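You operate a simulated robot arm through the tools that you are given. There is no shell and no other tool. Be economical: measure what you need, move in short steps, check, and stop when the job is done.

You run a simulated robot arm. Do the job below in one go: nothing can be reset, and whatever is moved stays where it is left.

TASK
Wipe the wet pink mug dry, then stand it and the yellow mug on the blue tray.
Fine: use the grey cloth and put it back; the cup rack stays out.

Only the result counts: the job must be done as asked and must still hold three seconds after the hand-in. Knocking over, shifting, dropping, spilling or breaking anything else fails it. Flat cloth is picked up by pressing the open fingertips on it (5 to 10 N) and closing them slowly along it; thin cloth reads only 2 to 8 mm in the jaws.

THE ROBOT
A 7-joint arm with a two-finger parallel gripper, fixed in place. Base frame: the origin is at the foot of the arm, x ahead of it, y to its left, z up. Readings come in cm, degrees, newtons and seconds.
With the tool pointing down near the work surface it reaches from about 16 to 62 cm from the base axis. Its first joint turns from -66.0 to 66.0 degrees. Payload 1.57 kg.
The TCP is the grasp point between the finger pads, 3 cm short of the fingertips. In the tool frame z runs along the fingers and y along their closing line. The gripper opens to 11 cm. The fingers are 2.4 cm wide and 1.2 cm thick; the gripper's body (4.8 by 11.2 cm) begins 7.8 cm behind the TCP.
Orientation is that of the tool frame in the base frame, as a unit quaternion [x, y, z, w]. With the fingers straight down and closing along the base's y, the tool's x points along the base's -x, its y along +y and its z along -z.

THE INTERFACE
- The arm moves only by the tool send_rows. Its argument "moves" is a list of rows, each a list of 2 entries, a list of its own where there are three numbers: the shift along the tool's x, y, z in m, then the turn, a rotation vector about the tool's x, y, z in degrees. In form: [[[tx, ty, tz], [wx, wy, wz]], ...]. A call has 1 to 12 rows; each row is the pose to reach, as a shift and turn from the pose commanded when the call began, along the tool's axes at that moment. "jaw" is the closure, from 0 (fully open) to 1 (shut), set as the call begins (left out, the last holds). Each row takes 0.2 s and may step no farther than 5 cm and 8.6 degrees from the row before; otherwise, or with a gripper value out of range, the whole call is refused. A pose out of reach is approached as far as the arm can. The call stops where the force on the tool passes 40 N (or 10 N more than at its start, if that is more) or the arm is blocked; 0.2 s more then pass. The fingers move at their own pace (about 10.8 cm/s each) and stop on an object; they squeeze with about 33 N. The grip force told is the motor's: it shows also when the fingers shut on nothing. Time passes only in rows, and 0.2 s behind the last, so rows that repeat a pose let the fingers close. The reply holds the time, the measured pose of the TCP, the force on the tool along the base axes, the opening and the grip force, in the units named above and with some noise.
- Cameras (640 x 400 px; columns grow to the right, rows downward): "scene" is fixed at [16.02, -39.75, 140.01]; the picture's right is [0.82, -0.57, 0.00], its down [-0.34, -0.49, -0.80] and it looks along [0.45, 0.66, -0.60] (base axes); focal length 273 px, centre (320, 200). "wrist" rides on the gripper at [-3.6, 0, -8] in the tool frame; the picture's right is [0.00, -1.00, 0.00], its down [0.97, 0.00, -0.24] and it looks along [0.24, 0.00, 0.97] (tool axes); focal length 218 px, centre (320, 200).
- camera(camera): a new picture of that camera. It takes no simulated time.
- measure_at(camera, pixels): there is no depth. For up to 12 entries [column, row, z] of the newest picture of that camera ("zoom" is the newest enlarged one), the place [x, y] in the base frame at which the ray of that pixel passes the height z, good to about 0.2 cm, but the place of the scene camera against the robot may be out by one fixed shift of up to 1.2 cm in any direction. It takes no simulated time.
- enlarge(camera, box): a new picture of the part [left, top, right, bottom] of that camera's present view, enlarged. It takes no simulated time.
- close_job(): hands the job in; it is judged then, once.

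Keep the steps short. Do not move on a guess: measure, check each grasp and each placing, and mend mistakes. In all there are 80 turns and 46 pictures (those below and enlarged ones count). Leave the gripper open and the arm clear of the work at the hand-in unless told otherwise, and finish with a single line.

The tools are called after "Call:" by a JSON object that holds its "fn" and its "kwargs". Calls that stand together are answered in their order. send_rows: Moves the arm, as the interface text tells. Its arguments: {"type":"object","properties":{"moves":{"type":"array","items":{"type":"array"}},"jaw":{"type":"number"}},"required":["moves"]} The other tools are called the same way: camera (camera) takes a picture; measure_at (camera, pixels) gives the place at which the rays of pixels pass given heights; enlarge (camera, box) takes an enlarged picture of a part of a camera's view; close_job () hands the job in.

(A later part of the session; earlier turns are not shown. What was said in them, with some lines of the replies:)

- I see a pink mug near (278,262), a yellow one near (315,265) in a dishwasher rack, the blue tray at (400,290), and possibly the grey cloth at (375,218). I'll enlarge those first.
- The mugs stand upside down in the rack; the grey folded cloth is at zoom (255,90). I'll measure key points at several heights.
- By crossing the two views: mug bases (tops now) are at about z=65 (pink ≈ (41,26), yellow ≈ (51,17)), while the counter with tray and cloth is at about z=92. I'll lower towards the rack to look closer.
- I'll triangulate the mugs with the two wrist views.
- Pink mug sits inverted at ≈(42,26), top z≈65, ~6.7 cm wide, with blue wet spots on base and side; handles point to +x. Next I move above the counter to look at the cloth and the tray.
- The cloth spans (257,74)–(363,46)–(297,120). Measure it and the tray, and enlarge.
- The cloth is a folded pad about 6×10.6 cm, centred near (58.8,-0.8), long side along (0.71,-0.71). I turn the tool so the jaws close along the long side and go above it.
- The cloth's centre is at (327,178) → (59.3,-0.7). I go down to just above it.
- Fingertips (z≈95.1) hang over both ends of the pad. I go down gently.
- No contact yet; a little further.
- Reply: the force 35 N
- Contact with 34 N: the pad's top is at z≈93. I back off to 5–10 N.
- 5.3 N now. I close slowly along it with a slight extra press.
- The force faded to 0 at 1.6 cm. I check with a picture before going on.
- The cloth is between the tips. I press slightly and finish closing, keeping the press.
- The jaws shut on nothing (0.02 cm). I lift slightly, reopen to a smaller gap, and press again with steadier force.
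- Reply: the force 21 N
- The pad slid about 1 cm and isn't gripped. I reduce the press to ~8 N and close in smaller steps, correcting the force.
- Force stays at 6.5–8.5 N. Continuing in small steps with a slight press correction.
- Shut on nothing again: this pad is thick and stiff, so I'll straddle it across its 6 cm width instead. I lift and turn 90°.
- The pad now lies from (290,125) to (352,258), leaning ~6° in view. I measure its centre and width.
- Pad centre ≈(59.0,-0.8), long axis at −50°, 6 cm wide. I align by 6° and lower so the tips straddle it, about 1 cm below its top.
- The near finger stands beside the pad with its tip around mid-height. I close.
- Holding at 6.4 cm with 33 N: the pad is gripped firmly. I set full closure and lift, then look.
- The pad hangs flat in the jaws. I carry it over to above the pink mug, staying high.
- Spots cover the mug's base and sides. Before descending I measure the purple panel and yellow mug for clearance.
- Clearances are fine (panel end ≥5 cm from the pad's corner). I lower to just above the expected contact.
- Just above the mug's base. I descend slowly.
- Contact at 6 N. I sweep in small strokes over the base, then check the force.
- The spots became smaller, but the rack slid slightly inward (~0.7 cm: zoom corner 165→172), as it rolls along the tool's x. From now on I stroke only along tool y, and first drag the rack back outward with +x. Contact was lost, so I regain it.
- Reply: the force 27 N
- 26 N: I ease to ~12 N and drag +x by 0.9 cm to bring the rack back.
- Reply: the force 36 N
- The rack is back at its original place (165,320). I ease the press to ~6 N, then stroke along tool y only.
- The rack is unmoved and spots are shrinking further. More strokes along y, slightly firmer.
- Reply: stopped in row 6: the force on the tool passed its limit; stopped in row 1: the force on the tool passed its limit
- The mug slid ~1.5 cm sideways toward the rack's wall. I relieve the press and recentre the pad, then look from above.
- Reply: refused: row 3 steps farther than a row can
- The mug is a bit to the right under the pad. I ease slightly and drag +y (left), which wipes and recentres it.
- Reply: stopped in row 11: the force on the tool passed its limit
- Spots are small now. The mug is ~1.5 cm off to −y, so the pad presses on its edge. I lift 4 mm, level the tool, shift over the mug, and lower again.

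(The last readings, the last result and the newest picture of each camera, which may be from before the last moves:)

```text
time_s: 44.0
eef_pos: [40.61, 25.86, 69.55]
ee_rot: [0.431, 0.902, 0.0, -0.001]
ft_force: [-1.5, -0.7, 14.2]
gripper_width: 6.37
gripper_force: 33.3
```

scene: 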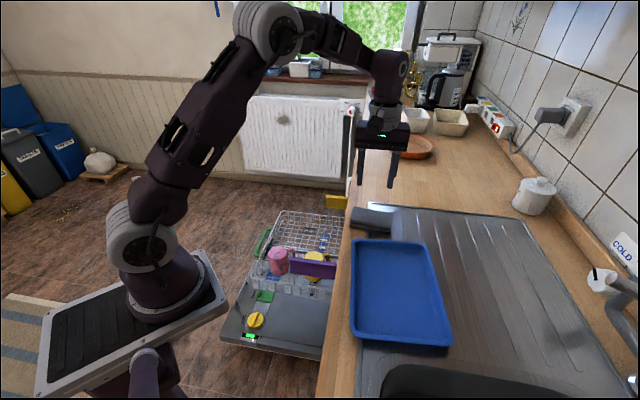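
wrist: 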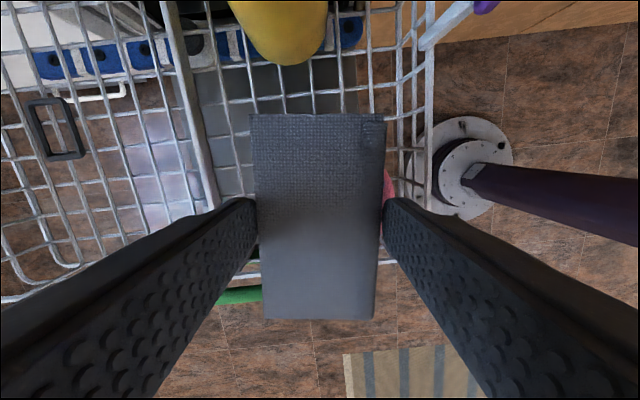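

Call:
{"fn": "send_rows", "kwargs": {"moves": [[[0, 0, -0.0004], [0, 0, 0]], [[0, 0.006, -0.0004], [0, 0, 0]], [[0, 0.012, -0.0004], [0, 0, 0]], [[0, 0.006, -0.0004], [0, 0, 0]], [[0, 0, -0.0004], [0, 0, 0]], [[0, 0.006, -0.0004], [0, 0, 0]], [[0, 0.012, -0.0004], [0, 0, 0]], [[0, 0.006, -0.0004], [0, 0, 0]], [[0, 0, -0.0004], [0, 0, 0]], [[0, 0.006, -0.0004], [0, 0, 0]], [[0, 0.012, -0.0004], [0, 0, 0]], [[0, 0.006, -0.0004], [0, 0, 0]]]}}

Call:
{"fn": "send_rows", "kwargs": {"moves": [[[0, 0.006, 0], [0, 0, 0]], [[0, 0, 0], [0, 0, 0]], [[0, -0.006, 0], [0, 0, 0]], [[0, 0, 0], [0, 0, 0]], [[0, 0.006, 0], [0, 0, 0]], [[0, 0, 0], [0, 0, 0]], [[0, -0.006, 0], [0, 0, 0]], [[0, 0, 0], [0, 0, 0]], [[0, 0.006, 0], [0, 0, 0]], [[0, 0, 0], [0, 0, 0]]]}}

Call:
{"fn": "enlarge", "kwargs": {"camera": "scene", "box": [240, 200, 340, 300]}}

```text
time_s: 46.6
eef_pos: [41.0, 26.16, 69.49]
ee_rot: [0.432, 0.902, -0.002, -0.002]
ft_force: [-0.7, 0.5, -0.1]
gripper_width: 6.42
gripper_force: 32.9
```

```text
time_s: 48.8
eef_pos: [40.99, 26.32, 69.34]
ee_rot: [0.431, 0.902, -0.001, -0.001]
ft_force: [0.1, 0.4, -0.3]
gripper_width: 6.39
gripper_force: 33.0
```

```text
4.00 times, centred on (290, 250) of scene
```

zoom: 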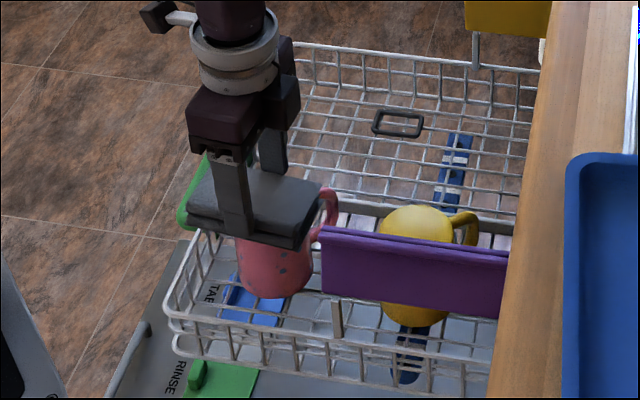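

Almost dry; the mug is now back left, and contact is lost. I shift the pad +1 cm y and press again.

Call:
{"fn": "send_rows", "kwargs": {"moves": [[[0, 0.005, -0.002], [0, 0, 0]], [[0, 0.01, -0.002], [0, 0, 0]], [[0, 0.01, -0.0002], [0, 0, 0]], [[0, 0.01, 0.0006], [0, 0, 0]], [[0, 0.01, 0.0006], [0, 0, 0]]]}}

```text
time_s: 50.0
eef_pos: [41.89, 26.94, 69.48]
ee_rot: [0.431, 0.902, -0.001, 0.001]
ft_force: [-1.1, -2.3, 15.0]
gripper_width: 6.37
gripper_force: 33.1
```

Call:
{"fn": "send_rows", "kwargs": {"moves": [[[0, 0, -0.0003], [0, 0, 0]], [[0, -0.006, -0.0003], [0, 0, 0]], [[0, 0, -0.0003], [0, 0, 0]], [[0, 0.006, -0.0003], [0, 0, 0]], [[0, 0, -0.0003], [0, 0, 0]], [[0, -0.006, -0.0003], [0, 0, 0]], [[0, 0, -0.0003], [0, 0, 0]], [[0, 0.006, -0.0003], [0, 0, 0]], [[0, 0, -0.0003], [0, 0, 0]], [[0, -0.006, -0.0003], [0, 0, 0]], [[0, 0.0, -0.0003], [0, 0, 0]]]}}

Call:
{"fn": "send_rows", "kwargs": {"moves": [[[0, 0, 0.0001], [0, 0, 0]], [[0, -0.006, 0.0001], [0, 0, 0]], [[0, 0, 0.0001], [0, 0, 0]], [[0, 0.006, 0.0001], [0, 0, 0]], [[0, 0, 0.0001], [0, 0, 0]], [[0, -0.006, 0.0001], [0, 0, 0]], [[0, 0, 0.0001], [0, 0, 0]], [[0, 0.006, 0.0001], [0, 0, 0]], [[0, 0, 0.0001], [0, 0, 0]], [[0, -0.006, 0.0001], [0, 0, 0]], [[0, 0.0, 0.0001], [0, 0, 0]]]}}

Call:
{"fn": "enlarge", "kwargs": {"camera": "scene", "box": [240, 200, 340, 300]}}

```text
time_s: 52.4
eef_pos: [41.75, 26.84, 69.34]
ee_rot: [0.43, 0.903, 0.0, 0.0]
ft_force: [-0.2, 0.3, -1.5]
gripper_width: 6.4
gripper_force: 32.7
```

```text
time_s: 54.8
eef_pos: [41.72, 26.98, 69.42]
ee_rot: [0.431, 0.902, -0.001, -0.001]
ft_force: [-0.2, 0.3, 0.9]
gripper_width: 6.38
gripper_force: 33.3
```

```text
4.00 times, centred on (290, 250) of scene
```

zoom: 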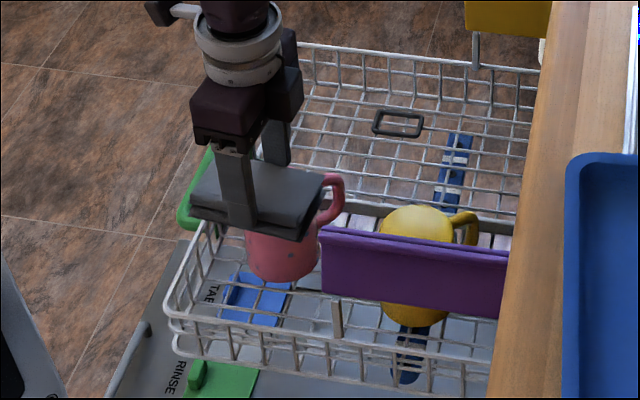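

Only a tiny dot remains. One more pass, with the pad 1.2 cm further to +y over the mug.

Call:
{"fn": "send_rows", "kwargs": {"moves": [[[0, 0.005, -0.002], [0, 0, 0]], [[0, 0.014, -0.002], [0, 0, 0]], [[0, 0.014, 0], [0, 0, 0]], [[0, 0.014, 0.0006], [0, 0, 0]], [[0, 0.007, 0.0007], [0, 0, 0]], [[0, 0.0, 0.0007], [0, 0, 0]], [[0, 0.007, 0.0007], [0, 0, 0]], [[0, 0.014, 0.0007], [0, 0, 0]], [[0, 0.007, 0.0007], [0, 0, 0]], [[0, 0.0, 0.0007], [0, 0, 0]], [[0, 0.007, 0.0007], [0, 0, 0]]]}}

Call:
{"fn": "send_rows", "kwargs": {"moves": [[[0, 0.0, -0.04], [0, 0, 0]], [[0.035, 0.0, -0.07], [0, 0, 0]], [[0.065, 0, -0.105], [0, 0, 0]], [[0.1, 0, -0.14], [0, 0, 0]], [[0.1, 0, -0.14], [0, 0, 0]]]}}

Call:
{"fn": "camera", "kwargs": {"camera": "wrist"}}

Call:
{"fn": "enlarge", "kwargs": {"camera": "scene", "box": [240, 200, 340, 300]}}

```text
time_s: 57.3
eef_pos: [41.94, 27.16, 69.27]
ee_rot: [0.431, 0.902, -0.004, -0.002]
ft_force: [-5.2, -4.7, 14.7]
gripper_width: 6.35
gripper_force: 33.2
stopped in row 11: the force on the tool passed its limit (the readings are from after the stop); the commanded pose is now the measured one
```

```text
time_s: 58.5
eef_pos: [35.86, 35.22, 83.38]
ee_rot: [0.432, 0.902, -0.004, -0.001]
ft_force: [0.5, -0.2, 0.1]
gripper_width: 6.4
gripper_force: 32.7
```

```text
13 pictures are left
```

wrist: 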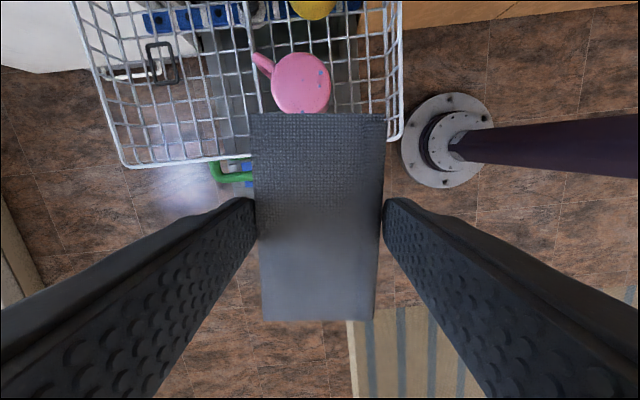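

```text
4.00 times, centred on (290, 250) of scene
```

zoom: 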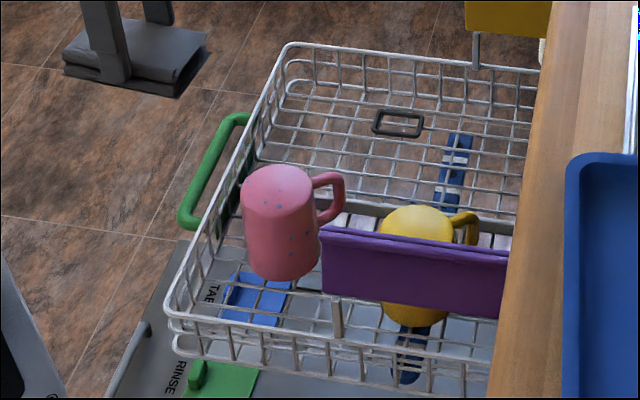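

A few tiny specks remain (zoom (285,168), (290,235)). I measure the mug's place for one more well-centred pass.

Call:
{"fn": "measure_at", "kwargs": {"camera": "wrist", "pixels": [[301, 82, 65]]}}

```text
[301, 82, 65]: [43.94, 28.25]
```

Call:
{"fn": "send_rows", "kwargs": {"moves": [[[-0.035, 0.005, 0.0], [0.3, 0, 0]], [[-0.07, 0.01, 0.0], [0.3, 0, 0]], [[-0.105, 0.015, 0.02], [0.3, 0, 0]], [[-0.105, 0.015, 0.07], [0.3, 0, 0]], [[-0.105, 0.015, 0.115], [0.3, 0, 0]], [[-0.105, 0.015, 0.133], [0.3, 0, 0]], [[-0.105, 0.015, 0.137], [0.3, 0, 0]], [[-0.105, 0.015, 0.1385], [0.3, 0, 0]], [[-0.105, 0.015, 0.1385], [0.3, 0, 0]]]}}

```text
time_s: 60.5
eef_pos: [43.56, 27.74, 69.37]
ee_rot: [0.43, 0.903, -0.006, -0.003]
ft_force: [0.7, 0.4, -0.5]
gripper_width: 6.38
gripper_force: 32.8
```

Call:
{"fn": "send_rows", "kwargs": {"moves": [[[0, 0, 0], [-0.8, -0.1, 0]], [[0, 0, 0.001], [-0.8, -0.1, 0]], [[0, 0, 0.001], [-0.8, -0.1, 0]]]}}

```text
time_s: 61.3
eef_pos: [43.63, 27.78, 69.29]
ee_rot: [0.432, 0.902, 0.0, 0.001]
ft_force: [-2.1, -0.7, 18.6]
gripper_width: 6.38
gripper_force: 33.1
```

18 N; I ease a little and stroke along y.

Call:
{"fn": "send_rows", "kwargs": {"moves": [[[0, 0, -0.0004], [0, 0, 0]], [[0, -0.007, -0.0004], [0, 0, 0]], [[0, -0.014, -0.0004], [0, 0, 0]], [[0, -0.007, -0.0004], [0, 0, 0]], [[0, 0, -0.0004], [0, 0, 0]], [[0, -0.007, -0.0004], [0, 0, 0]], [[0, -0.014, -0.0004], [0, 0, 0]], [[0, -0.007, -0.0004], [0, 0, 0]], [[0, 0, -0.0004], [0, 0, 0]], [[0, -0.007, -0.0004], [0, 0, 0]], [[0, -0.014, -0.0004], [0, 0, 0]], [[0, -0.007, -0.0004], [0, 0, 0]]]}}

Call:
{"fn": "send_rows", "kwargs": {"moves": [[[0, 0.007, 0], [0, 0, 0]], [[0, 0, 0], [0, 0, 0]], [[0, -0.007, 0], [0, 0, 0]], [[0, 0, 0], [0, 0, 0]], [[0, 0.007, 0], [0, 0, 0]], [[0, 0, 0], [0, 0, 0]], [[0, -0.007, 0], [0, 0, 0]], [[0, 0, 0], [0, 0, 0]], [[0, 0.007, 0], [0, 0, 0]], [[0, 0, 0], [0, 0, 0]]]}}

Call:
{"fn": "send_rows", "kwargs": {"moves": [[[0, 0.0, -0.04], [0, 0, 0]], [[0.035, 0.0, -0.07], [0, 0, 0]], [[0.065, 0, -0.105], [0, 0, 0]], [[0.1, 0, -0.14], [0, 0, 0]], [[0.1, 0, -0.14], [0, 0, 0]]]}}

Call:
{"fn": "enlarge", "kwargs": {"camera": "scene", "box": [240, 200, 340, 300]}}

```text
time_s: 63.9
eef_pos: [43.06, 27.3, 69.33]
ee_rot: [0.431, 0.902, 0.0, 0.0]
ft_force: [-5.2, -3.6, 12.7]
gripper_width: 6.38
gripper_force: 32.7
```

```text
time_s: 66.1
eef_pos: [43.19, 27.34, 69.33]
ee_rot: [0.431, 0.902, 0.0, 0.001]
ft_force: [0.7, 0.5, -0.5]
gripper_width: 6.38
gripper_force: 32.4
```

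```text
time_s: 67.3
eef_pos: [36.65, 35.21, 83.37]
ee_rot: [0.431, 0.903, 0.0, 0.0]
ft_force: [-1.6, 0.3, -0.4]
gripper_width: 6.4
gripper_force: 32.7
```

```text
4.00 times, centred on (290, 250) of scene
```

zoom: 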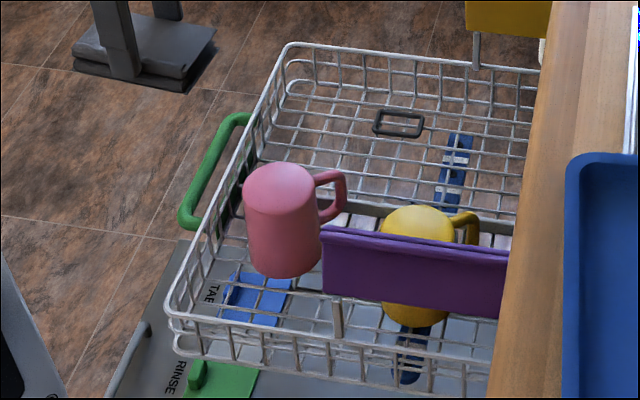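

The pink mug is dry (no spots) and the rack hasn't moved. I carry the cloth back up over its original place.

Call:
{"fn": "send_rows", "kwargs": {"moves": [[[-0.02, 0, -0.04], [0, 0, 0]], [[-0.05, -0.005, -0.08], [0, 0, 0]], [[-0.08, -0.01, -0.12], [0, 0, 0]], [[-0.11, -0.015, -0.16], [0, 0, 0]], [[-0.14, -0.02, -0.2], [0, 0, 0]], [[-0.185, -0.025, -0.21], [0, 0, 0]], [[-0.23, -0.03, -0.21], [0, 0, 0]], [[-0.275, -0.035, -0.21], [0, 0, 0]], [[-0.32, -0.04, -0.21], [0, 0, 0]], [[-0.365, -0.045, -0.21], [0, 0, 0]], [[-0.405, -0.05, -0.21], [0, 0, 0]], [[-0.418, -0.051, -0.21], [0, 0, 0]]]}}

```text
refused: row 2 steps farther than a row can; nothing moved
```

Call:
{"fn": "send_rows", "kwargs": {"moves": [[[-0.02, 0, -0.04], [0, 0, 0]], [[-0.048, -0.004, -0.08], [0, 0, 0]], [[-0.076, -0.008, -0.12], [0, 0, 0]], [[-0.104, -0.012, -0.16], [0, 0, 0]], [[-0.132, -0.016, -0.2], [0, 0, 0]], [[-0.18, -0.021, -0.21], [0, 0, 0]], [[-0.228, -0.027, -0.21], [0, 0, 0]], [[-0.275, -0.033, -0.21], [0, 0, 0]], [[-0.322, -0.039, -0.21], [0, 0, 0]], [[-0.37, -0.045, -0.21], [0, 0, 0]], [[-0.418, -0.051, -0.21], [0, 0, 0]], [[-0.42, -0.051, -0.21], [0, 0, 0]]]}}

```text
time_s: 69.9
eef_pos: [59.29, -0.81, 104.54]
ee_rot: [0.43, 0.903, 0.0, 0.001]
ft_force: [-0.2, 0.0, -0.6]
gripper_width: 6.33
gripper_force: 32.9
```

I lower the pad to just above its spot, then to touch.

Call:
{"fn": "send_rows", "kwargs": {"moves": [[[0, 0, 0.045], [0, 0, 0]], [[0, 0, 0.08], [0, 0, 0]], [[0, 0, 0.09], [0, 0, 0]], [[0, 0, 0.093], [0, 0, 0]], [[0, 0, 0.095], [0, 0, 0]], [[0, 0, 0.095], [0, 0, 0]]]}}

```text
time_s: 71.3
eef_pos: [59.17, -0.78, 94.88]
ee_rot: [0.431, 0.902, 0.0, 0.001]
ft_force: [1.4, -0.4, 0.0]
gripper_width: 6.39
gripper_force: 33.0
```

Call:
{"fn": "send_rows", "kwargs": {"moves": [[[0, 0, 0.001], [0, 0, 0]], [[0, 0, 0.002], [0, 0, 0]], [[0, 0, 0.003], [0, 0, 0]], [[0, 0, 0.003], [0, 0, 0]]]}}

```text
time_s: 72.3
eef_pos: [59.18, -0.79, 94.88]
ee_rot: [0.43, 0.903, 0.001, 0.003]
ft_force: [-0.2, 0.8, 31.0]
gripper_width: 6.39
gripper_force: 33.0
```

It rests on the counter. I ease, open to 8.8 cm and rise.

Call:
{"fn": "send_rows", "kwargs": {"moves": [[[0, 0, -0.002], [0, 0, 0]], [[0, 0, -0.002], [0, 0, 0]]]}}

Call:
{"fn": "send_rows", "kwargs": {"moves": [[[0, 0, 0], [0, 0, 0]], [[0, 0, 0], [0, 0, 0]], [[0, 0, -0.03], [0, 0, 0]], [[0, 0, -0.07], [0, 0, 0]], [[0, 0, -0.1], [0, 0, 0]], [[0, 0, -0.1], [0, 0, 0]]], "jaw": 0.2}}

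Call:
{"fn": "camera", "kwargs": {"camera": "wrist"}}

```text
time_s: 72.9
eef_pos: [59.08, -0.79, 94.85]
ee_rot: [0.431, 0.902, 0.0, 0.0]
ft_force: [3.6, -1.6, 10.0]
gripper_width: 6.35
gripper_force: 33.1
```

```text
time_s: 74.3
eef_pos: [59.2, -0.98, 104.8]
ee_rot: [0.431, 0.902, 0.0, 0.001]
ft_force: [-0.9, 0.6, 0.6]
gripper_width: 8.79
gripper_force: 0.1
```

```text
10 pictures are left
```

wrist: 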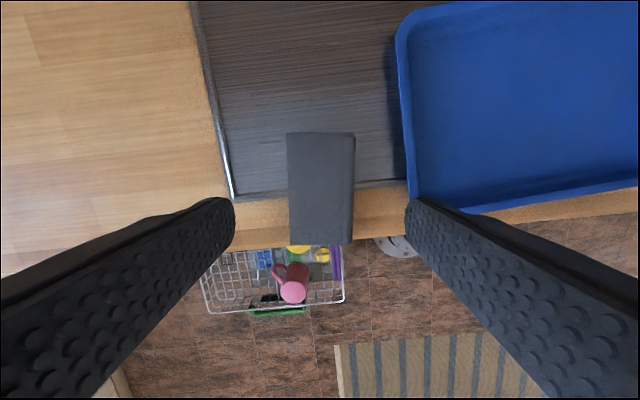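

The cloth is back in its place. Next I go above the pink mug, turning so the jaws close across its handle direction (handle at about +12°).

Call:
{"fn": "send_rows", "kwargs": {"moves": [[[0.04, 0.007, 0], [0, 0, -8]], [[0.08, 0.014, 0], [0, 0, -16]], [[0.12, 0.021, 0], [0, 0, -24]], [[0.16, 0.028, 0], [0, 0, -32]], [[0.2, 0.036, 0.025], [0, 0, -40]], [[0.24, 0.044, 0.05], [0, 0, -48]], [[0.28, 0.051, 0.075], [0, 0, -56]], [[0.32, 0.058, 0.1], [0, 0, -63]], [[0.32, 0.058, 0.13], [0, 0, -63]], [[0.32, 0.058, 0.165], [0, 0, -63]], [[0.32, 0.058, 0.2], [0, 0, -63]], [[0.32, 0.058, 0.2], [0, 0, -63]]], "jaw": 0.0}}

Call:
{"fn": "camera", "kwargs": {"camera": "wrist"}}

```text
time_s: 76.9
eef_pos: [43.84, 27.82, 84.81]
ee_rot: [-0.105, 0.994, -0.001, 0.0]
ft_force: [0.4, -0.7, 0.4]
gripper_width: 10.98
gripper_force: 0.0
```

```text
9 pictures are left
```

wrist: 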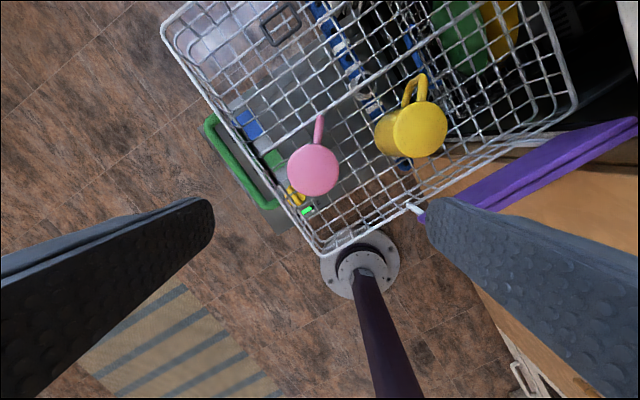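

Both mugs are clearly in view: pink centre (313,170), yellow centre (420,130).

Call:
{"fn": "measure_at", "kwargs": {"camera": "wrist", "pixels": [[313, 170, 65], [287, 170, 65], [340, 170, 65], [420, 130, 65], [411, 80, 60], [320, 118, 60], [427, 215, 68], [320, 260, 62], [313, 170, 64]]}}

```text
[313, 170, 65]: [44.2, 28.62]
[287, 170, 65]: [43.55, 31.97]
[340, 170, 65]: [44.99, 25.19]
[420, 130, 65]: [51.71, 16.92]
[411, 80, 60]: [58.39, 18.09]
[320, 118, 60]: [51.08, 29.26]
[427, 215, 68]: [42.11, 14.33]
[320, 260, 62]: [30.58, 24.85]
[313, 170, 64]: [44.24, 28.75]
```

Pink is at (44.2,28.6), 6.9 cm wide. I descend around it to TCP z≈60.7 (tips 57.7) with the jaws open.

Call:
{"fn": "send_rows", "kwargs": {"moves": [[[-0.005, 0.007, 0.04], [0, 0, 0]], [[-0.005, 0.007, 0.09], [0, 0, 0]], [[-0.005, 0.007, 0.135], [0, 0, 0]], [[-0.005, 0.007, 0.175], [0, 0, 0]], [[-0.005, 0.007, 0.21], [0, 0, 0]], [[-0.005, 0.007, 0.23], [0, 0, 0]], [[-0.005, 0.007, 0.241], [0, 0, 0]], [[-0.005, 0.007, 0.241], [0, 0, 0]]]}}

Call:
{"fn": "send_rows", "kwargs": {"moves": [[[0, 0, 0], [0, 0, 0]], [[0, 0, 0], [0, 0, 0]], [[0, 0, 0], [0, 0, 0]]], "jaw": 1.0}}

```text
time_s: 78.7
eef_pos: [43.79, 28.56, 60.82]
ee_rot: [-0.104, 0.995, 0.0, 0.0]
ft_force: [-0.5, -0.2, 0.8]
gripper_width: 10.99
gripper_force: 0.1
```

```text
time_s: 79.5
eef_pos: [43.8, 28.57, 60.79]
ee_rot: [-0.103, 0.995, -0.001, 0.0]
ft_force: [-0.3, 0.0, 0.0]
gripper_width: 6.94
gripper_force: 32.7
```

The pink mug is gripped at 6.94 cm. I lift it straight up to clear the counter height.

Call:
{"fn": "send_rows", "kwargs": {"moves": [[[0, 0, -0.02], [0, 0, 0]], [[0, 0, -0.065], [0, 0, 0]], [[0, 0, -0.11], [0, 0, 0]], [[0, 0, -0.158], [0, 0, 0]], [[0, 0, -0.206], [0, 0, 0]], [[0, 0, -0.254], [0, 0, 0]], [[0, 0, -0.302], [0, 0, 0]], [[0, 0, -0.35], [0, 0, 0]], [[0, 0, -0.398], [0, 0, 0]], [[0, 0, -0.44], [0, 0, 0]]]}}

Call:
{"fn": "send_rows", "kwargs": {"moves": [[[0.002, -0.044, 0], [0, 0, 0]], [[0.004, -0.089, 0], [0, 0, 0]], [[0.006, -0.134, 0], [0, 0, 0]], [[0.008, -0.18, 0], [0, 0, 0]], [[0.01, -0.226, 0], [0, 0, 0]], [[0.012, -0.272, 0], [0, 0, 0]], [[0.014, -0.318, 0], [0, 0, 0]], [[0.016, -0.364, 0], [0, 0, 0]], [[0.018, -0.404, 0], [0, 0, 0]], [[0.021, -0.436, 0], [0, 0, 0]], [[0.021, -0.436, 0], [0, 0, 0]]]}}

Call:
{"fn": "camera", "kwargs": {"camera": "wrist"}}

```text
time_s: 81.7
eef_pos: [43.76, 28.6, 104.7]
ee_rot: [-0.103, 0.995, -0.001, 0.0]
ft_force: [0.0, 0.2, -1.6]
gripper_width: 6.99
gripper_force: 33.3
```

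```text
time_s: 84.1
eef_pos: [50.79, -14.68, 104.62]
ee_rot: [-0.105, 0.995, -0.001, 0.0]
ft_force: [0.3, -0.7, -2.0]
gripper_width: 6.95
gripper_force: 33.1
```

```text
8 pictures are left
```

wrist: 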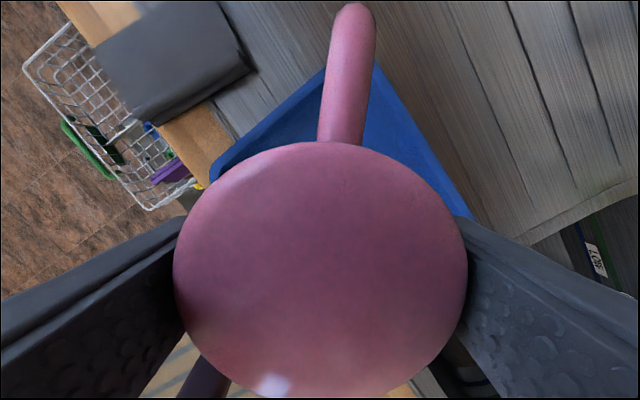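

The mug hangs over the tray; I check the tray's corner positions A (212,178) and B (378,66).

Call:
{"fn": "measure_at", "kwargs": {"camera": "wrist", "pixels": [[212, 178, 93], [378, 66, 93], [470, 215, 93]]}}

Call:
{"fn": "send_rows", "kwargs": {"moves": [[[0, 0, 0.03], [0, 0, 0]], [[0, 0, 0.055], [0, 0, 0]], [[0, 0, 0.07], [0, 0, 0]], [[0, 0, 0.07], [0, 0, 0]]]}}

Call:
{"fn": "enlarge", "kwargs": {"camera": "scene", "box": [320, 190, 480, 350]}}

```text
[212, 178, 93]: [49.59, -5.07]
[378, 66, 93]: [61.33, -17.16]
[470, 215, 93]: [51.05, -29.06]
```

```text
time_s: 85.1
eef_pos: [50.99, -14.44, 97.63]
ee_rot: [-0.104, 0.995, -0.002, 0.0]
ft_force: [-0.3, 0.3, -2.6]
gripper_width: 6.97
gripper_force: 33.4
```

```text
2.50 times, centred on (400, 270) of scene
```

zoom: 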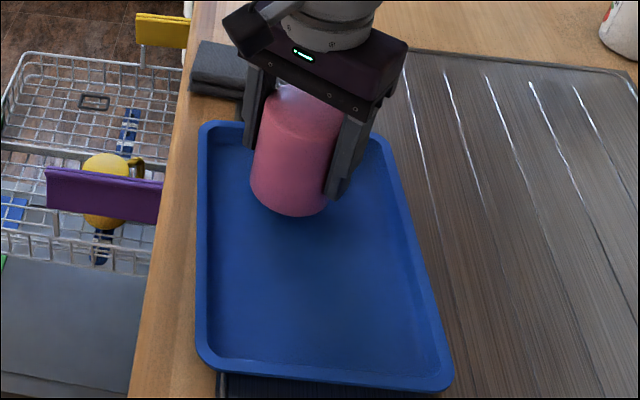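

Well placed above the tray's upper half. I lower slowly to contact.

Call:
{"fn": "send_rows", "kwargs": {"moves": [[[0, 0, 0.003], [0, 0, 0]], [[0, 0, 0.006], [0, 0, 0]], [[0, 0, 0.008], [0, 0, 0]], [[0, 0, 0.01], [0, 0, 0]], [[0, 0, 0.01], [0, 0, 0]]]}}

```text
time_s: 86.3
eef_pos: [50.94, -14.35, 96.67]
ee_rot: [-0.103, 0.995, -0.001, 0.0]
ft_force: [0.6, -0.3, -2.2]
gripper_width: 6.93
gripper_force: 33.2
```

Call:
{"fn": "send_rows", "kwargs": {"moves": [[[0, 0, 0.001], [0, 0, 0]], [[0, 0, 0.002], [0, 0, 0]], [[0, 0, 0.003], [0, 0, 0]], [[0, 0, 0.004], [0, 0, 0]], [[0, 0, 0.005], [0, 0, 0]], [[0, 0, 0.006], [0, 0, 0]], [[0, 0, 0.007], [0, 0, 0]]]}}

```text
time_s: 87.9
eef_pos: [50.72, -14.53, 95.99]
ee_rot: [-0.104, 0.995, -0.001, 0.0]
ft_force: [0.4, 0.8, -2.7]
gripper_width: 6.94
gripper_force: 33.5
```

Call:
{"fn": "send_rows", "kwargs": {"moves": [[[0, 0, 0.001], [0, 0, 0]], [[0, 0, 0.002], [0, 0, 0]], [[0, 0, 0.003], [0, 0, 0]], [[0, 0, 0.004], [0, 0, 0]], [[0, 0, 0.005], [0, 0, 0]], [[0, 0, 0.006], [0, 0, 0]], [[0, 0, 0.007], [0, 0, 0]], [[0, 0, 0.008], [0, 0, 0]]]}}

```text
time_s: 89.7
eef_pos: [50.95, -14.45, 95.21]
ee_rot: [-0.104, 0.995, -0.001, 0.003]
ft_force: [4.5, -1.3, 30.0]
gripper_width: 7.01
gripper_force: 32.9
```

Contact (30 N, TCP z≈95.3). I ease, open part way, and rise.

Call:
{"fn": "send_rows", "kwargs": {"moves": [[[0, 0, -0.0022], [0, 0, 0]], [[0, 0, -0.0022], [0, 0, 0]]]}}

Call:
{"fn": "send_rows", "kwargs": {"moves": [[[0, 0, 0], [0, 0, 0]], [[0, 0, 0], [0, 0, 0]], [[0, 0, -0.03], [0, 0, 0]], [[0, 0, -0.07], [0, 0, 0]], [[0, 0, -0.11], [0, 0, 0]], [[0, 0, -0.14], [0, 0, 0]], [[0, 0, -0.14], [0, 0, 0]]], "jaw": 0.2}}

Call:
{"fn": "camera", "kwargs": {"camera": "wrist"}}

```text
time_s: 90.3
eef_pos: [50.85, -14.5, 95.45]
ee_rot: [-0.103, 0.995, 0.0, -0.002]
ft_force: [0.3, 0.4, -1.2]
gripper_width: 6.97
gripper_force: 32.5
```

```text
time_s: 91.9
eef_pos: [50.95, -14.61, 109.47]
ee_rot: [-0.103, 0.995, -0.001, 0.0]
ft_force: [-0.5, -0.3, -0.4]
gripper_width: 8.83
gripper_force: 0.0
```

```text
6 pictures are left
```

wrist: 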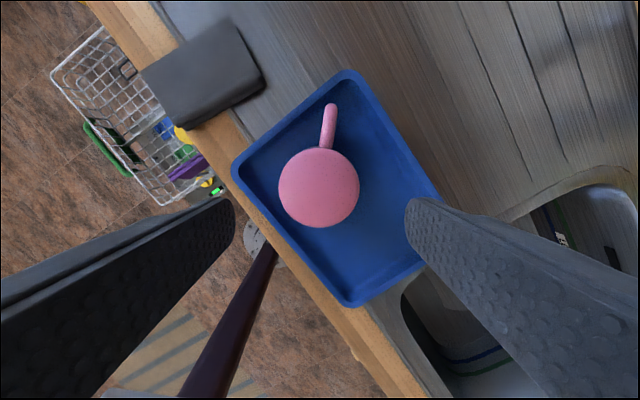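

The pink mug stands on the tray. Now I go above the yellow mug at (51.7,16.9) with the same yaw, and look; tray corners are measured in the same go.

Call:
{"fn": "measure_at", "kwargs": {"camera": "wrist", "pixels": [[233, 165, 93], [347, 70, 93], [348, 306, 93], [438, 195, 93], [318, 187, 100], [330, 106, 97]]}}

Call:
{"fn": "send_rows", "kwargs": {"moves": [[[-0.01, 0.044, 0], [0, 0, 0]], [[-0.02, 0.088, 0], [0, 0, 0]], [[-0.03, 0.132, 0], [0, 0, 0]], [[-0.04, 0.176, 0], [0, 0, 0]], [[-0.05, 0.22, 0], [0, 0, 0]], [[-0.06, 0.263, 0], [0, 0, 0]], [[-0.073, 0.306, 0.0], [0, 0, 0]], [[-0.073, 0.306, 0.048], [0, 0, 0]], [[-0.073, 0.306, 0.096], [0, 0, 0]], [[-0.073, 0.306, 0.144], [0, 0, 0]], [[-0.073, 0.306, 0.192], [0, 0, 0]], [[-0.073, 0.306, 0.24], [0, 0, 0]]], "jaw": 0.1}}

Call:
{"fn": "camera", "kwargs": {"camera": "wrist"}}

```text
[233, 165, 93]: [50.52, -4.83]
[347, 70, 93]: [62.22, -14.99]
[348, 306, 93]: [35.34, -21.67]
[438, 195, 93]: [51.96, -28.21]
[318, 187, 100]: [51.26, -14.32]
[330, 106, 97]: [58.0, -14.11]
```

```text
time_s: 94.5
eef_pos: [51.86, 17.03, 85.48]
ee_rot: [-0.105, 0.995, -0.001, 0.001]
ft_force: [0.4, -0.2, 0.2]
gripper_width: 9.92
gripper_force: 0.0
```

```text
5 pictures are left
```

wrist: 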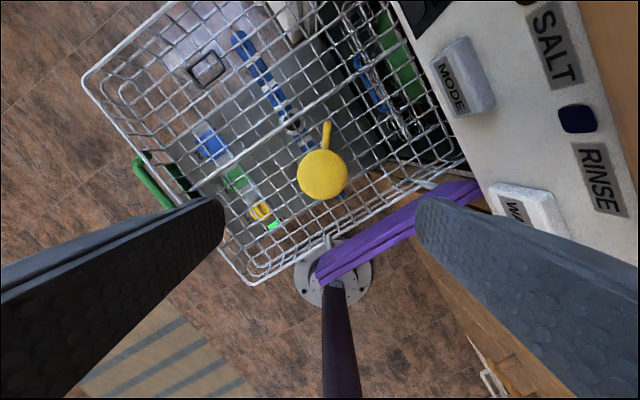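

Yellow centre at (322,175). I measure the panel and dishwasher front for clearance.

Call:
{"fn": "measure_at", "kwargs": {"camera": "wrist", "pixels": [[322, 175, 65], [297, 175, 65], [347, 175, 65], [320, 258, 68], [410, 205, 68], [470, 183, 68], [400, 20, 75], [465, 155, 75], [490, 190, 75], [490, 190, 85], [400, 20, 85]]}}

```text
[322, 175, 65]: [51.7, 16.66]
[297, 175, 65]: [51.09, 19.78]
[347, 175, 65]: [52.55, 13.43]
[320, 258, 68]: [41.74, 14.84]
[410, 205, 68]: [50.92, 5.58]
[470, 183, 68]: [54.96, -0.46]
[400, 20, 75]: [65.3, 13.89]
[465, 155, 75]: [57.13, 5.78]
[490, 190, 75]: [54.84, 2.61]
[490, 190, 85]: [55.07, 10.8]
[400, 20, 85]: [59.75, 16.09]
```

Clearances are good (panel 5 cm away from the finger; control panel 12 cm off). I descend around the yellow mug and close.

Call:
{"fn": "send_rows", "kwargs": {"moves": [[[0.002, -0.003, 0.04], [0, 0, 0]], [[0.002, -0.003, 0.09], [0, 0, 0]], [[0.002, -0.003, 0.135], [0, 0, 0]], [[0.002, -0.003, 0.175], [0, 0, 0]], [[0.002, -0.003, 0.21], [0, 0, 0]], [[0.002, -0.003, 0.235], [0, 0, 0]], [[0.002, -0.003, 0.247], [0, 0, 0]], [[0.002, -0.003, 0.247], [0, 0, 0]]]}}

Call:
{"fn": "send_rows", "kwargs": {"moves": [[[0, 0, 0], [0, 0, 0]], [[0, 0, 0], [0, 0, 0]], [[0, 0, 0], [0, 0, 0]]], "jaw": 1.0}}

```text
time_s: 96.3
eef_pos: [51.71, 16.53, 60.57]
ee_rot: [-0.104, 0.995, -0.002, 0.0]
ft_force: [0.5, 0.1, 0.0]
gripper_width: 9.92
gripper_force: 0.0
```

```text
time_s: 97.1
eef_pos: [51.67, 16.44, 60.69]
ee_rot: [-0.104, 0.995, -0.001, 0.0]
ft_force: [0.2, 0.5, -0.1]
gripper_width: 6.98
gripper_force: 33.2
```

Yellow gripped at 6.98 cm. I lift it straight up and carry it above the tray's lower half (44.2,−22.5).

Call:
{"fn": "send_rows", "kwargs": {"moves": [[[0, 0, -0.02], [0, 0, 0]], [[0, 0, -0.065], [0, 0, 0]], [[0, 0, -0.11], [0, 0, 0]], [[0, 0, -0.158], [0, 0, 0]], [[0, 0, -0.206], [0, 0, 0]], [[0, 0, -0.254], [0, 0, 0]], [[0, 0, -0.302], [0, 0, 0]], [[0, 0, -0.35], [0, 0, 0]], [[0, 0, -0.398], [0, 0, 0]], [[0, 0, -0.446], [0, 0, 0]], [[0, 0, -0.48], [0, 0, 0]]]}}

Call:
{"fn": "send_rows", "kwargs": {"moves": [[[0.017, -0.04, 0], [0, 0, 0]], [[0.034, -0.08, 0], [0, 0, 0]], [[0.051, -0.12, 0], [0, 0, 0]], [[0.068, -0.161, 0], [0, 0, 0]], [[0.085, -0.202, 0], [0, 0, 0]], [[0.102, -0.243, 0], [0, 0, 0]], [[0.12, -0.284, 0], [0, 0, 0]], [[0.138, -0.324, 0], [0, 0, 0]], [[0.155, -0.364, 0], [0, 0, 0]], [[0.155, -0.364, 0], [0, 0, 0]]]}}

Call:
{"fn": "enlarge", "kwargs": {"camera": "scene", "box": [320, 190, 480, 350]}}

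```text
time_s: 99.5
eef_pos: [51.66, 16.71, 108.54]
ee_rot: [-0.104, 0.995, -0.001, 0.0]
ft_force: [0.6, -0.6, -2.2]
gripper_width: 6.98
gripper_force: 33.1
```

```text
time_s: 101.7
eef_pos: [44.04, -22.14, 108.66]
ee_rot: [-0.104, 0.995, 0.0, 0.001]
ft_force: [-0.4, 0.8, -2.4]
gripper_width: 6.99
gripper_force: 33.4
```

```text
2.50 times, centred on (400, 270) of scene
```

zoom: 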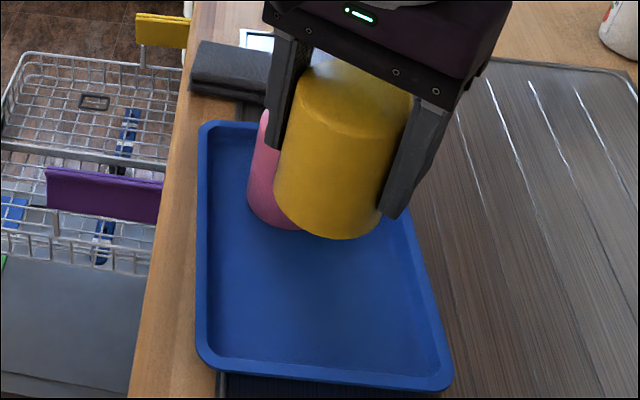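

Positioned. I lower to just above contact, then slowly onto the tray.

Call:
{"fn": "send_rows", "kwargs": {"moves": [[[0, 0, 0.04], [0, 0, 0]], [[0, 0, 0.08], [0, 0, 0]], [[0, 0, 0.11], [0, 0, 0]], [[0, 0, 0.122], [0, 0, 0]], [[0, 0, 0.127], [0, 0, 0]], [[0, 0, 0.127], [0, 0, 0]]]}}

Call:
{"fn": "send_rows", "kwargs": {"moves": [[[0, 0, 0.001], [0, 0, 0]], [[0, 0, 0.002], [0, 0, 0]], [[0, 0, 0.003], [0, 0, 0]], [[0, 0, 0.004], [0, 0, 0]], [[0, 0, 0.005], [0, 0, 0]], [[0, 0, 0.006], [0, 0, 0]], [[0, 0, 0.007], [0, 0, 0]], [[0, 0, 0.008], [0, 0, 0]]]}}

```text
time_s: 103.1
eef_pos: [44.07, -22.29, 95.94]
ee_rot: [-0.104, 0.995, -0.001, -0.001]
ft_force: [0.0, 0.1, -2.4]
gripper_width: 6.97
gripper_force: 33.0
```

```text
time_s: 104.9
eef_pos: [43.98, -22.19, 95.33]
ee_rot: [-0.105, 0.994, -0.001, 0.0]
ft_force: [1.9, 1.1, 30.7]
gripper_width: 6.99
gripper_force: 33.1
```

Contact (31 N). I ease, open part way, rise, open fully and look.

Call:
{"fn": "send_rows", "kwargs": {"moves": [[[0, 0, -0.0022], [0, 0, 0]], [[0, 0, -0.0022], [0, 0, 0]]]}}

Call:
{"fn": "send_rows", "kwargs": {"moves": [[[0, 0, 0], [0, 0, 0]], [[0, 0, 0], [0, 0, 0]], [[0, 0, -0.03], [0, 0, 0]], [[0, 0, -0.07], [0, 0, 0]], [[0, 0, -0.11], [0, 0, 0]], [[0, 0, -0.15], [0, 0, 0]], [[0, 0, -0.15], [0, 0, 0]]], "jaw": 0.2}}

Call:
{"fn": "camera", "kwargs": {"camera": "wrist"}}

```text
time_s: 105.5
eef_pos: [43.78, -22.2, 95.4]
ee_rot: [-0.104, 0.995, 0.0, -0.001]
ft_force: [0.5, 0.7, -1.7]
gripper_width: 6.99
gripper_force: 32.9
```

```text
time_s: 107.1
eef_pos: [43.96, -21.98, 110.66]
ee_rot: [-0.104, 0.995, 0.0, 0.0]
ft_force: [-0.2, 0.1, 0.5]
gripper_width: 8.83
gripper_force: 0.1
```

```text
3 pictures are left
```

wrist: 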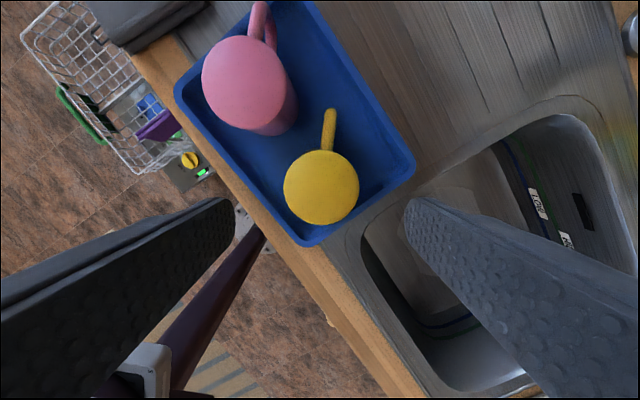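

Both mugs stand apart inside the tray. I open fully, rise and withdraw to near the starting pose, then check the whole scene.

Call:
{"fn": "send_rows", "kwargs": {"moves": [[[0, 0, -0.045], [0, 0, 0]], [[0, 0, -0.09], [0, 0, 0]], [[0.005, 0.045, -0.1], [0, 0, 0]], [[0.01, 0.09, -0.1], [0, 0, 0]], [[0.015, 0.135, -0.1], [0, 0, 0]], [[0.02, 0.18, -0.1], [0, 0, 0]], [[0.025, 0.225, -0.1], [0, 0, 0]], [[0.03, 0.27, -0.1], [0, 0, 0]], [[0.035, 0.315, -0.1], [0, 0, 0]], [[0.04, 0.36, -0.1], [0, 0, 0]], [[0.045, 0.4, -0.1], [0, 0, 0]], [[0.045, 0.4, -0.1], [0, 0, 0]]], "jaw": 0.0}}

Call:
{"fn": "enlarge", "kwargs": {"camera": "scene", "box": [210, 160, 470, 350]}}

```text
time_s: 109.7
eef_pos: [31.41, 16.13, 120.33]
ee_rot: [-0.103, 0.995, -0.001, 0.0]
ft_force: [-0.3, -0.3, 0.2]
gripper_width: 10.98
gripper_force: 0.1
```

```text
2.11 times, centred on (340, 255) of scene
```

zoom: 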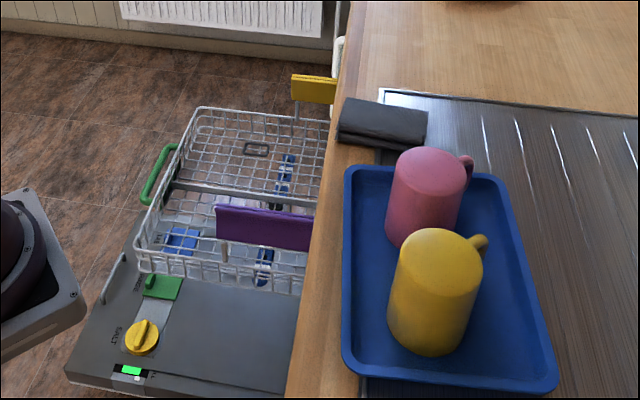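

The scene shows the pink mug dry, both mugs standing on the tray, the cloth in its place and the rack still out. The gripper is open and clear, so I hand in.

Call:
{"fn": "close_job", "kwargs": {}}

```text
The job is handed in.
```

The pink mug is wiped dry, both mugs stand on the blue tray upside down (as they were in the rack), the grey cloth is back in its place, and the cup rack, which slid about 0.7 cm during wiping and was pulled back, is still out.
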